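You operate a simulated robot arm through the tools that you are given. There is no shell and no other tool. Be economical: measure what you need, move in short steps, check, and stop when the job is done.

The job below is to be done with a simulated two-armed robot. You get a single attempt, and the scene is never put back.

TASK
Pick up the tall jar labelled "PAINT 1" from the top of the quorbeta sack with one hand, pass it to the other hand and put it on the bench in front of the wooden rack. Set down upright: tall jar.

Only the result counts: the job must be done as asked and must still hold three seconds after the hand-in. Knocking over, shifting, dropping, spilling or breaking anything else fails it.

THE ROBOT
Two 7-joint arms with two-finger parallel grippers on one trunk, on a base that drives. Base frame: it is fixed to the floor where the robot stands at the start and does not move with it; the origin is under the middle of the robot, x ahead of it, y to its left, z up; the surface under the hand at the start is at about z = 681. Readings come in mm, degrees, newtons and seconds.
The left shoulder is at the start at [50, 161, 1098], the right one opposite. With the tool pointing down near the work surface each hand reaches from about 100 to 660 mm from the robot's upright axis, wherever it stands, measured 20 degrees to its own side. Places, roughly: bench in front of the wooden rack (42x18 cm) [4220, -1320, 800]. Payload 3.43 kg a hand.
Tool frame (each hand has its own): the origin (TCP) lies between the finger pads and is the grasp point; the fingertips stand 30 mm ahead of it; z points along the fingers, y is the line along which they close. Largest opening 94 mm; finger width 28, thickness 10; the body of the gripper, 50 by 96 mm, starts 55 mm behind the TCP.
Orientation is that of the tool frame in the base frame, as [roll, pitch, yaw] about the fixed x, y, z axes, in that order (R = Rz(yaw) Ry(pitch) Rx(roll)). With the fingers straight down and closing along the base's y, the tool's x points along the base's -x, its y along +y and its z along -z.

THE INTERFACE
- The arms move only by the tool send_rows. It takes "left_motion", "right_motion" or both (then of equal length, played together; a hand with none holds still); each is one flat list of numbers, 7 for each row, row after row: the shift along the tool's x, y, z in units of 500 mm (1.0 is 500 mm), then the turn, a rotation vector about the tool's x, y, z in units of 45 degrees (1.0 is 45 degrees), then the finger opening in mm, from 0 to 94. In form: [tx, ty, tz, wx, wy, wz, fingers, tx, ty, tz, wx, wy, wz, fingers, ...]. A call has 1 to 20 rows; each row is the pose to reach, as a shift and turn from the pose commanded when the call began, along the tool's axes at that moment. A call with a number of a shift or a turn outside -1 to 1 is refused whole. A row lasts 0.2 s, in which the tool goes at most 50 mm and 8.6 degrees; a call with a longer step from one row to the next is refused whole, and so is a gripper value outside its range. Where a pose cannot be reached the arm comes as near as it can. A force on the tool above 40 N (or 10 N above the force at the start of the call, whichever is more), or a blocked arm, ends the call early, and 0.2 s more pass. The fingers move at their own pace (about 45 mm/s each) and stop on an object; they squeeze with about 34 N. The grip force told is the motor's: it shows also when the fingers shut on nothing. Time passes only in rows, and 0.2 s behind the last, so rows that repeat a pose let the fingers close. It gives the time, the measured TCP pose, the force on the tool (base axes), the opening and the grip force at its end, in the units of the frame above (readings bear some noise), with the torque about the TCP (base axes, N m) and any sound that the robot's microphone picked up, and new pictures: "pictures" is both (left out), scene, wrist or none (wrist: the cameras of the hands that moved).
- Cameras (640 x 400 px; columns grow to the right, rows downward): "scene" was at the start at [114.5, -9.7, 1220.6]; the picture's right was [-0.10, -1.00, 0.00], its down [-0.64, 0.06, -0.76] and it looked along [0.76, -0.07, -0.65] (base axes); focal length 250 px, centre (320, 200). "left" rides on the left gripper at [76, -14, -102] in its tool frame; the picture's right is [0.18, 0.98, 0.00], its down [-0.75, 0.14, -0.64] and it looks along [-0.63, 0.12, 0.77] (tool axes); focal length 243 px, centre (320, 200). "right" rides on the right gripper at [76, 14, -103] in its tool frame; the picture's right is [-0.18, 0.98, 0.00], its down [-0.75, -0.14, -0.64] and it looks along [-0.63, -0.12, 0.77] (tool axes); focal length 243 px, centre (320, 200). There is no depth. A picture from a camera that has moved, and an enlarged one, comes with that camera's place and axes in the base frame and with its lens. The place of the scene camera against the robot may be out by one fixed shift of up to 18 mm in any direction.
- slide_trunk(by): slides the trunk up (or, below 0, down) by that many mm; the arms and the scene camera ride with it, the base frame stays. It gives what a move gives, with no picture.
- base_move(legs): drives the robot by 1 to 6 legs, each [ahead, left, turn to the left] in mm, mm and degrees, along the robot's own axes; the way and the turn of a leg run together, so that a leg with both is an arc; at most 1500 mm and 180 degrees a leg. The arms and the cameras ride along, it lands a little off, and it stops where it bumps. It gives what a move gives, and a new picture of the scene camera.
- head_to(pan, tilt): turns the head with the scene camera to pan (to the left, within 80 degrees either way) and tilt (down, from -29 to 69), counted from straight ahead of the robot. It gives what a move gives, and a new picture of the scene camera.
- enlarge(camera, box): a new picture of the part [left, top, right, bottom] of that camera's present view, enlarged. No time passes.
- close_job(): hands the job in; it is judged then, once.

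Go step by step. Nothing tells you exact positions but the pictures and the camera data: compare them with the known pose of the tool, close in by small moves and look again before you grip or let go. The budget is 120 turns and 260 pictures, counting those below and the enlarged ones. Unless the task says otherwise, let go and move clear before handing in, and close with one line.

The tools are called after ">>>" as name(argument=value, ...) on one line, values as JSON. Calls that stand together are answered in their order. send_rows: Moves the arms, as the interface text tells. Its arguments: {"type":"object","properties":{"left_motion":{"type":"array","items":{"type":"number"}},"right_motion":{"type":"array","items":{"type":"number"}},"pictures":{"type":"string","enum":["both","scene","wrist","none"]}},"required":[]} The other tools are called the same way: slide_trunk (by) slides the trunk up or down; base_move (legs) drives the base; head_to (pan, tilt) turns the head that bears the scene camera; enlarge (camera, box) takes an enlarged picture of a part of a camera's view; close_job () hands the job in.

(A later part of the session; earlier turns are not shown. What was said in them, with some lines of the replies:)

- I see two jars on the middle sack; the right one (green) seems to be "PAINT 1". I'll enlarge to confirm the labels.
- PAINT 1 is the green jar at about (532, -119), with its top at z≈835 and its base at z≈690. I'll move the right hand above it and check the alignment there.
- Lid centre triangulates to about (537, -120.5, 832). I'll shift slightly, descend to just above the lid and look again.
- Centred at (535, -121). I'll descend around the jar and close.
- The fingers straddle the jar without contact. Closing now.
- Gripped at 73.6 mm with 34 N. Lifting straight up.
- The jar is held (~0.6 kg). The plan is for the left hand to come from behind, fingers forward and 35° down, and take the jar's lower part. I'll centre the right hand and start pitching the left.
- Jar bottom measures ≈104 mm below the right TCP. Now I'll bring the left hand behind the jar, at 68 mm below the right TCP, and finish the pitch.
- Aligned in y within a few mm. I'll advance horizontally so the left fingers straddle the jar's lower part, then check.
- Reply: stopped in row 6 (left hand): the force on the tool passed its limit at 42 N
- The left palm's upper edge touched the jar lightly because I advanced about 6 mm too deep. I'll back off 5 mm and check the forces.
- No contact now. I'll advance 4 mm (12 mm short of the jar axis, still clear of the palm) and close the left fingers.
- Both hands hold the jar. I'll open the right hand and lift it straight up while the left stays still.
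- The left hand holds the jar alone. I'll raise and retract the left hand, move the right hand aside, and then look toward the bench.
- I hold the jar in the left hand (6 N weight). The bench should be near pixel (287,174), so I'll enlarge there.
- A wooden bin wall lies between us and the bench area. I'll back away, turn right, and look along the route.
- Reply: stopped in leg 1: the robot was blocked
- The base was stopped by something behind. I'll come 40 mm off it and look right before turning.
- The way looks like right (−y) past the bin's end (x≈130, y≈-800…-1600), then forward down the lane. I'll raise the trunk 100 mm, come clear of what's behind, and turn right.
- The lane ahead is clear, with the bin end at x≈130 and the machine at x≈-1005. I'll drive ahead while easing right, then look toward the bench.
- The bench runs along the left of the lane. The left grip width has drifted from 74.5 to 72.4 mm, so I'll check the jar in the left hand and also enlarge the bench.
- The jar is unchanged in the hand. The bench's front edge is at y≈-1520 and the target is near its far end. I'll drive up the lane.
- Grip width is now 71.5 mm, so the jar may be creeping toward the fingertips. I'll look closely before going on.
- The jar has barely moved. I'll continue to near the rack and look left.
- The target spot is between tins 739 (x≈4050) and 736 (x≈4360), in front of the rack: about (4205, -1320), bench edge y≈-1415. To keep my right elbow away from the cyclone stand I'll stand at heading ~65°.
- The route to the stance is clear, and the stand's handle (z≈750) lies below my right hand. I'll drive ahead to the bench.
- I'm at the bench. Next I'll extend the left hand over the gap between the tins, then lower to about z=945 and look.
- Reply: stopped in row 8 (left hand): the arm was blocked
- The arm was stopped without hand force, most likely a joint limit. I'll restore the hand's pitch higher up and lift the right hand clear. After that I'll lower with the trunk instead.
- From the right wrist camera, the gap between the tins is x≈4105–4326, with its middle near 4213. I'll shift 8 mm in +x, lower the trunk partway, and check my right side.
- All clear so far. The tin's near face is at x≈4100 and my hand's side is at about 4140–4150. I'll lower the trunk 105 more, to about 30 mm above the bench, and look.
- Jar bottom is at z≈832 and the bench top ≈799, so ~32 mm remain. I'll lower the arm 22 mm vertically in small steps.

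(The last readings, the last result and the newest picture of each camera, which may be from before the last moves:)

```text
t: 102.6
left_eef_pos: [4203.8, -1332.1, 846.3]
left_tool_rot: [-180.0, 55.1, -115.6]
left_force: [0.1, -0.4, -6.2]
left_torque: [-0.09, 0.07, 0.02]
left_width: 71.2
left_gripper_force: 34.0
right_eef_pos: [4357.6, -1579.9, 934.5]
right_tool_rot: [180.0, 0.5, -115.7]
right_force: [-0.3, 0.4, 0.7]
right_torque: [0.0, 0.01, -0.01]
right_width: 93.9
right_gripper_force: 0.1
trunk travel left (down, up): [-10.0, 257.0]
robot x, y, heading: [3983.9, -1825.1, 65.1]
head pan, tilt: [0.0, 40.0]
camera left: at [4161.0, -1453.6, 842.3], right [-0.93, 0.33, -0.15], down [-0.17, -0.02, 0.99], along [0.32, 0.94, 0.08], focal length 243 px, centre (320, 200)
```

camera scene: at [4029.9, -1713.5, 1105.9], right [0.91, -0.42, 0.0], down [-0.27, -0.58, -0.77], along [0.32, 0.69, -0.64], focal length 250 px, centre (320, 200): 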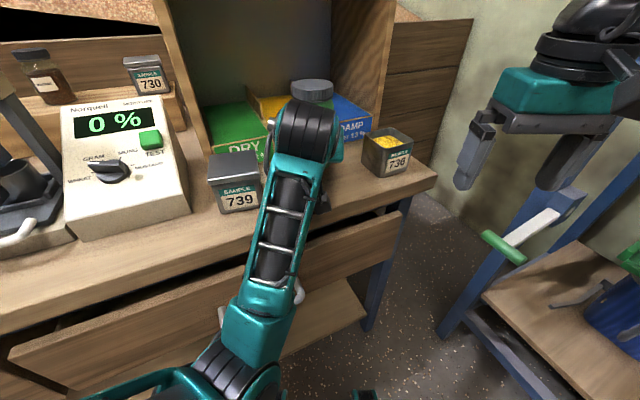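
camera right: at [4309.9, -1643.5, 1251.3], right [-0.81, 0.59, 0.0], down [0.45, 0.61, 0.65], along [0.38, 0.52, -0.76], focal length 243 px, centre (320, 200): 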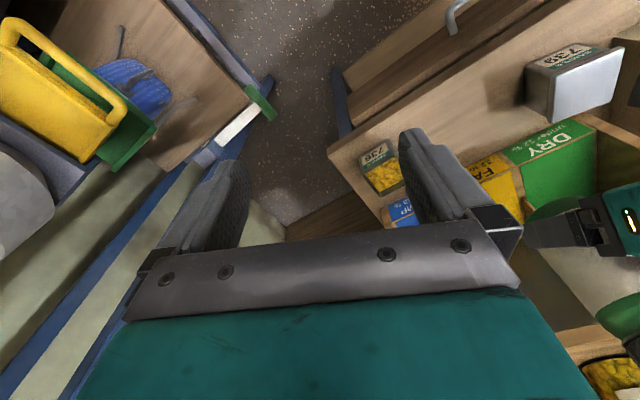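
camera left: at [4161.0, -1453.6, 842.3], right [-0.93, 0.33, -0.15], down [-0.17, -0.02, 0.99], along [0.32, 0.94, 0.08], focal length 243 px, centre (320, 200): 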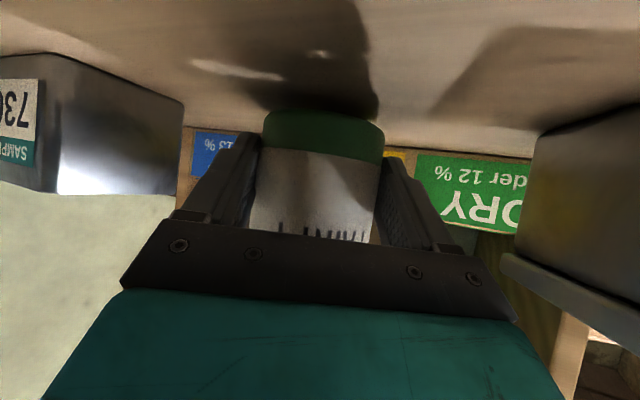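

About 10 mm to go. I'll lower 6 mm and watch the force.

>>> send_rows(left_motion=[0.0033, 0, 0.0023, 0, 0, 0, 55, 0.0066, 0, 0.0046, 0, 0, 0, 55, 0.0099, 0, 0.0069, 0, 0, 0, 55, 0.0099, 0, 0.0069, 0, 0, 0, 55], pictures="wrist")

```text
t: 103.6
left_eef_pos: [4204.6, -1332.0, 842.6]
left_tool_rot: [180.0, 55.3, -115.6]
left_force: [-0.1, 0.6, -5.8]
left_torque: [-0.14, 0.09, 0.0]
left_width: 71.1
left_gripper_force: 34.0
right_eef_pos: [4356.5, -1579.8, 934.9]
right_tool_rot: [179.9, 0.6, -115.8]
right_force: [0.3, -0.5, 0.8]
right_torque: [-0.01, -0.02, 0.04]
right_width: 94.2
right_gripper_force: 0.0
trunk travel left (down, up): [-10.0, 257.0]
robot x, y, heading: [3988.8, -1824.3, 64.8]
head pan, tilt: [0.0, 40.0]
camera left: at [4161.5, -1453.2, 837.8], right [-0.93, 0.33, -0.15], down [-0.17, -0.03, 0.98], along [0.32, 0.94, 0.08], focal length 243 px, centre (320, 200)
```

left: 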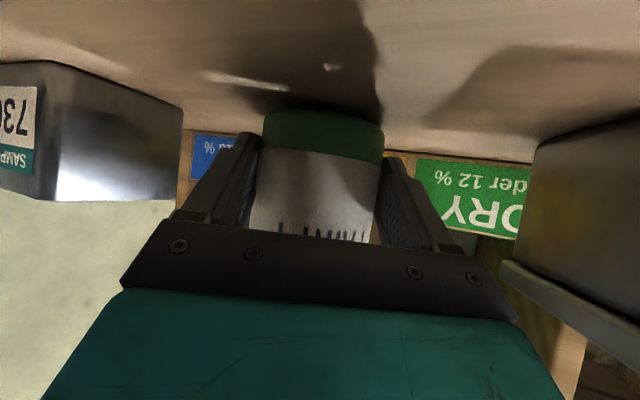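

The arm is near its joint limit, so I'll do the rest with the trunk in small slides.

>>> slide_trunk(by=-4)

>>> enlarge(camera="left", box=[160, 40, 480, 240])

```text
t: 104.1
left_eef_pos: [4204.7, -1331.1, 837.7]
left_tool_rot: [-179.9, 55.3, -115.6]
left_force: [0.4, 0.0, -7.3]
left_torque: [-0.1, 0.05, 0.02]
left_width: 71.1
left_gripper_force: 34.0
right_eef_pos: [4356.7, -1580.5, 931.0]
right_tool_rot: [180.0, 0.6, -115.8]
right_force: [-0.1, 0.6, -0.4]
right_torque: [-0.01, -0.01, 0.0]
right_width: 93.6
right_gripper_force: 0.0
trunk travel left (down, up): [-6.0, 261.0]
robot x, y, heading: [3985.4, -1824.3, 64.9]
head pan, tilt: [0.0, 40.0]
```

```text
2.00 times, centred on (320, 140) of left
camera zoom: at [4161.4, -1453.4, 833.7], right [-0.93, 0.33, -0.15], down [-0.17, -0.03, 0.98], along [0.32, 0.94, 0.08], focal length 485 px, centre (320, 320)
```

zoom: 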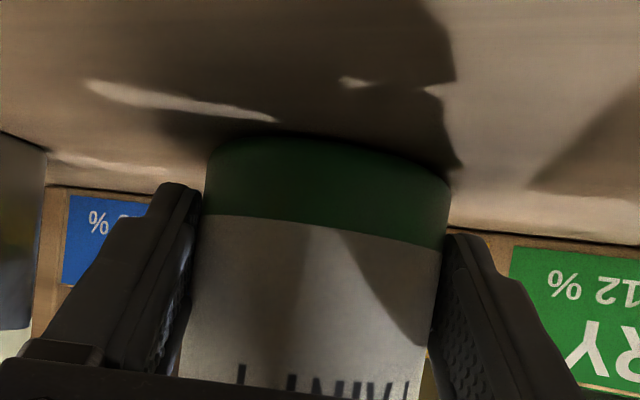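

Nearly touching, with no load change yet. Two more millimetres.

>>> slide_trunk(by=-2)

```text
t: 104.6
left_eef_pos: [4205.3, -1331.7, 837.0]
left_tool_rot: [-179.9, 55.4, -115.5]
left_force: [0.2, 2.7, 2.8]
left_torque: [-0.16, -0.04, 0.02]
left_width: 71.5
left_gripper_force: 33.6
right_eef_pos: [4355.9, -1580.0, 929.9]
right_tool_rot: [-179.9, 0.7, -115.8]
right_force: [0.3, -0.2, 0.0]
right_torque: [0.0, 0.03, -0.02]
right_width: 94.1
right_gripper_force: 0.1
trunk travel left (down, up): [-4.0, 263.0]
robot x, y, heading: [3986.2, -1822.3, 64.6]
head pan, tilt: [0.0, 40.0]
```

Contact: the vertical force changed from -6 N to +2.8 N. I'll open gently with the hand still.

>>> send_rows(left_motion=[0, 0, 0, 0, 0, 0, 73, 0, 0, 0, 0, 0, 0, 76, 0, 0, 0, 0, 0, 0, 80, 0, 0, 0, 0, 0, 0, 87, 0, 0, 0, 0, 0, 0, 94, 0, 0, 0, 0, 0, 0, 94])

```text
t: 106.0
left_eef_pos: [4203.8, -1332.6, 836.0]
left_tool_rot: [-179.9, 55.2, -115.5]
left_force: [-0.6, -0.3, 0.3]
left_torque: [-0.01, 0.02, 0.0]
left_width: 93.9
left_gripper_force: 0.0
right_eef_pos: [4355.5, -1580.4, 929.2]
right_tool_rot: [179.8, 0.8, -115.8]
right_force: [-0.2, 0.4, -0.4]
right_torque: [-0.01, -0.03, 0.02]
right_width: 94.1
right_gripper_force: 0.1
trunk travel left (down, up): [-4.0, 263.0]
robot x, y, heading: [3981.2, -1824.0, 65.2]
head pan, tilt: [0.0, 40.0]
camera scene: at [4029.8, -1713.9, 1100.0], right [0.91, -0.42, 0.0], down [-0.27, -0.58, -0.77], along [0.32, 0.69, -0.64], focal length 250 px, centre (320, 200)
camera left: at [4161.4, -1453.7, 832.2], right [-0.93, 0.33, -0.15], down [-0.17, -0.03, 0.98], along [0.32, 0.94, 0.08], focal length 243 px, centre (320, 200)
```

scene: 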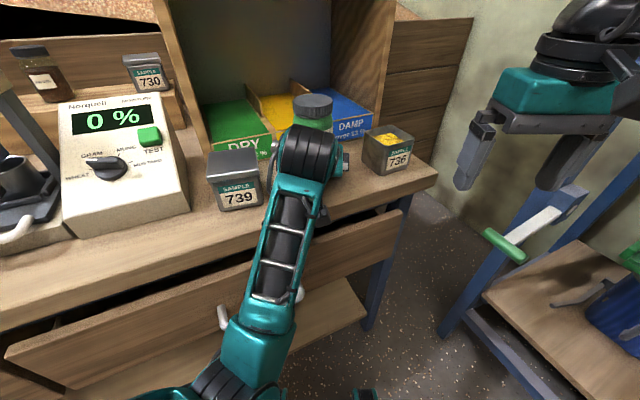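
left: 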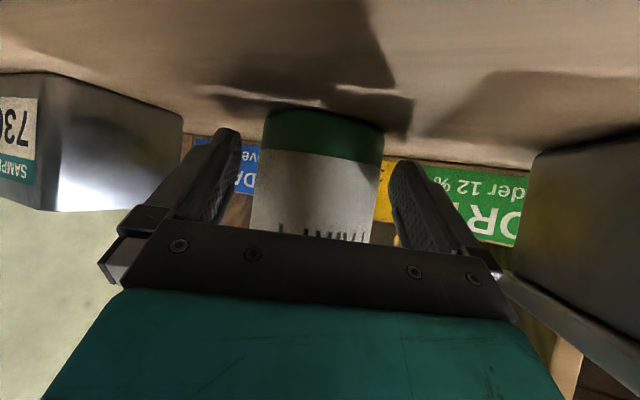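

Released, and the jar stands upright. Retracting along the tool axis, back and up.

>>> send_rows(left_motion=[0, 0, -0.03, 0, 0, 0, 94, 0, 0, -0.07, 0, 0, 0, 94, 0, 0, -0.12, 0, 0, 0, 94, 0, 0, -0.18, 0, 0, 0, 94, 0, 0, -0.24, 0, 0, 0, 94, 0, 0, -0.3, 0, 0, 0, 94, 0, 0, -0.3, 0, 0, 0, 94])

>>> enlarge(camera="scene", box=[180, 60, 460, 235])

```text
t: 107.6
left_eef_pos: [4150.1, -1443.7, 919.6]
left_tool_rot: [-179.9, 55.2, -115.6]
left_force: [0.1, 0.0, -0.4]
left_torque: [-0.01, -0.01, 0.02]
left_width: 94.1
left_gripper_force: 0.1
right_eef_pos: [4356.1, -1580.4, 929.1]
right_tool_rot: [-180.0, 0.7, -115.8]
right_force: [0.4, 0.5, 0.1]
right_torque: [0.0, 0.03, 0.0]
right_width: 94.1
right_gripper_force: 0.1
trunk travel left (down, up): [-4.0, 263.0]
robot x, y, heading: [3991.1, -1826.3, 64.9]
head pan, tilt: [0.0, 40.0]
camera scene: at [4029.8, -1713.9, 1100.0], right [0.91, -0.42, 0.0], down [-0.27, -0.58, -0.77], along [0.32, 0.69, -0.64], focal length 250 px, centre (320, 200)
camera left: at [4106.9, -1565.0, 914.7], right [-0.93, 0.33, -0.15], down [-0.17, -0.03, 0.98], along [0.32, 0.94, 0.08], focal length 243 px, centre (320, 200)
```

scene: 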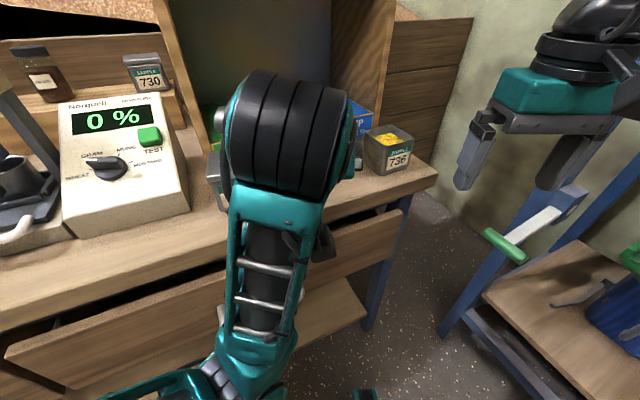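
left: 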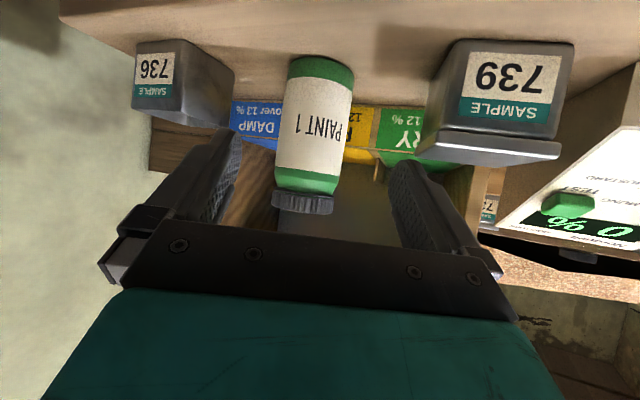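

```text
2.29 times, centred on (320, 148) of scene
camera zoom: at [4029.8, -1713.9, 1100.0], right [0.91, -0.42, 0.0], down [-0.27, -0.58, -0.77], along [0.32, 0.69, -0.64], focal length 572 px, centre (320, 320)
```

zoom: 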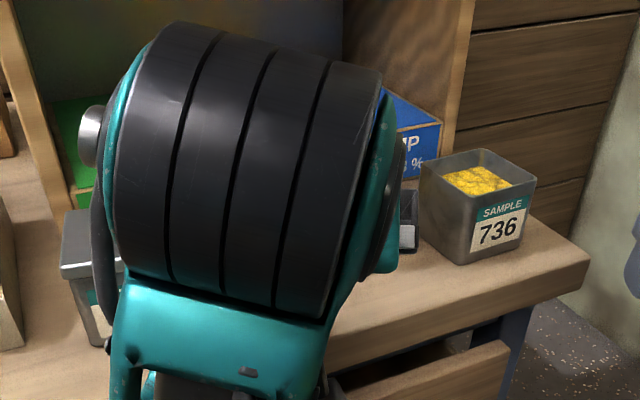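

PAINT 1 stands upright between tins 739 and 736, in front of the rack at about (4215, -1308). Both hands are open and clear, so I'm handing in.

>>> close_job()

```text
The job is handed in.
```

The tall jar "PAINT 1" was picked up with the right hand, passed to the left, and set upright on the bench in front of the wooden rack; both hands are clear and the job is handed in. While backing away from the sacks, the base bumped once into something behind it. I only saw part of that area afterwards and noticed nothing moved.
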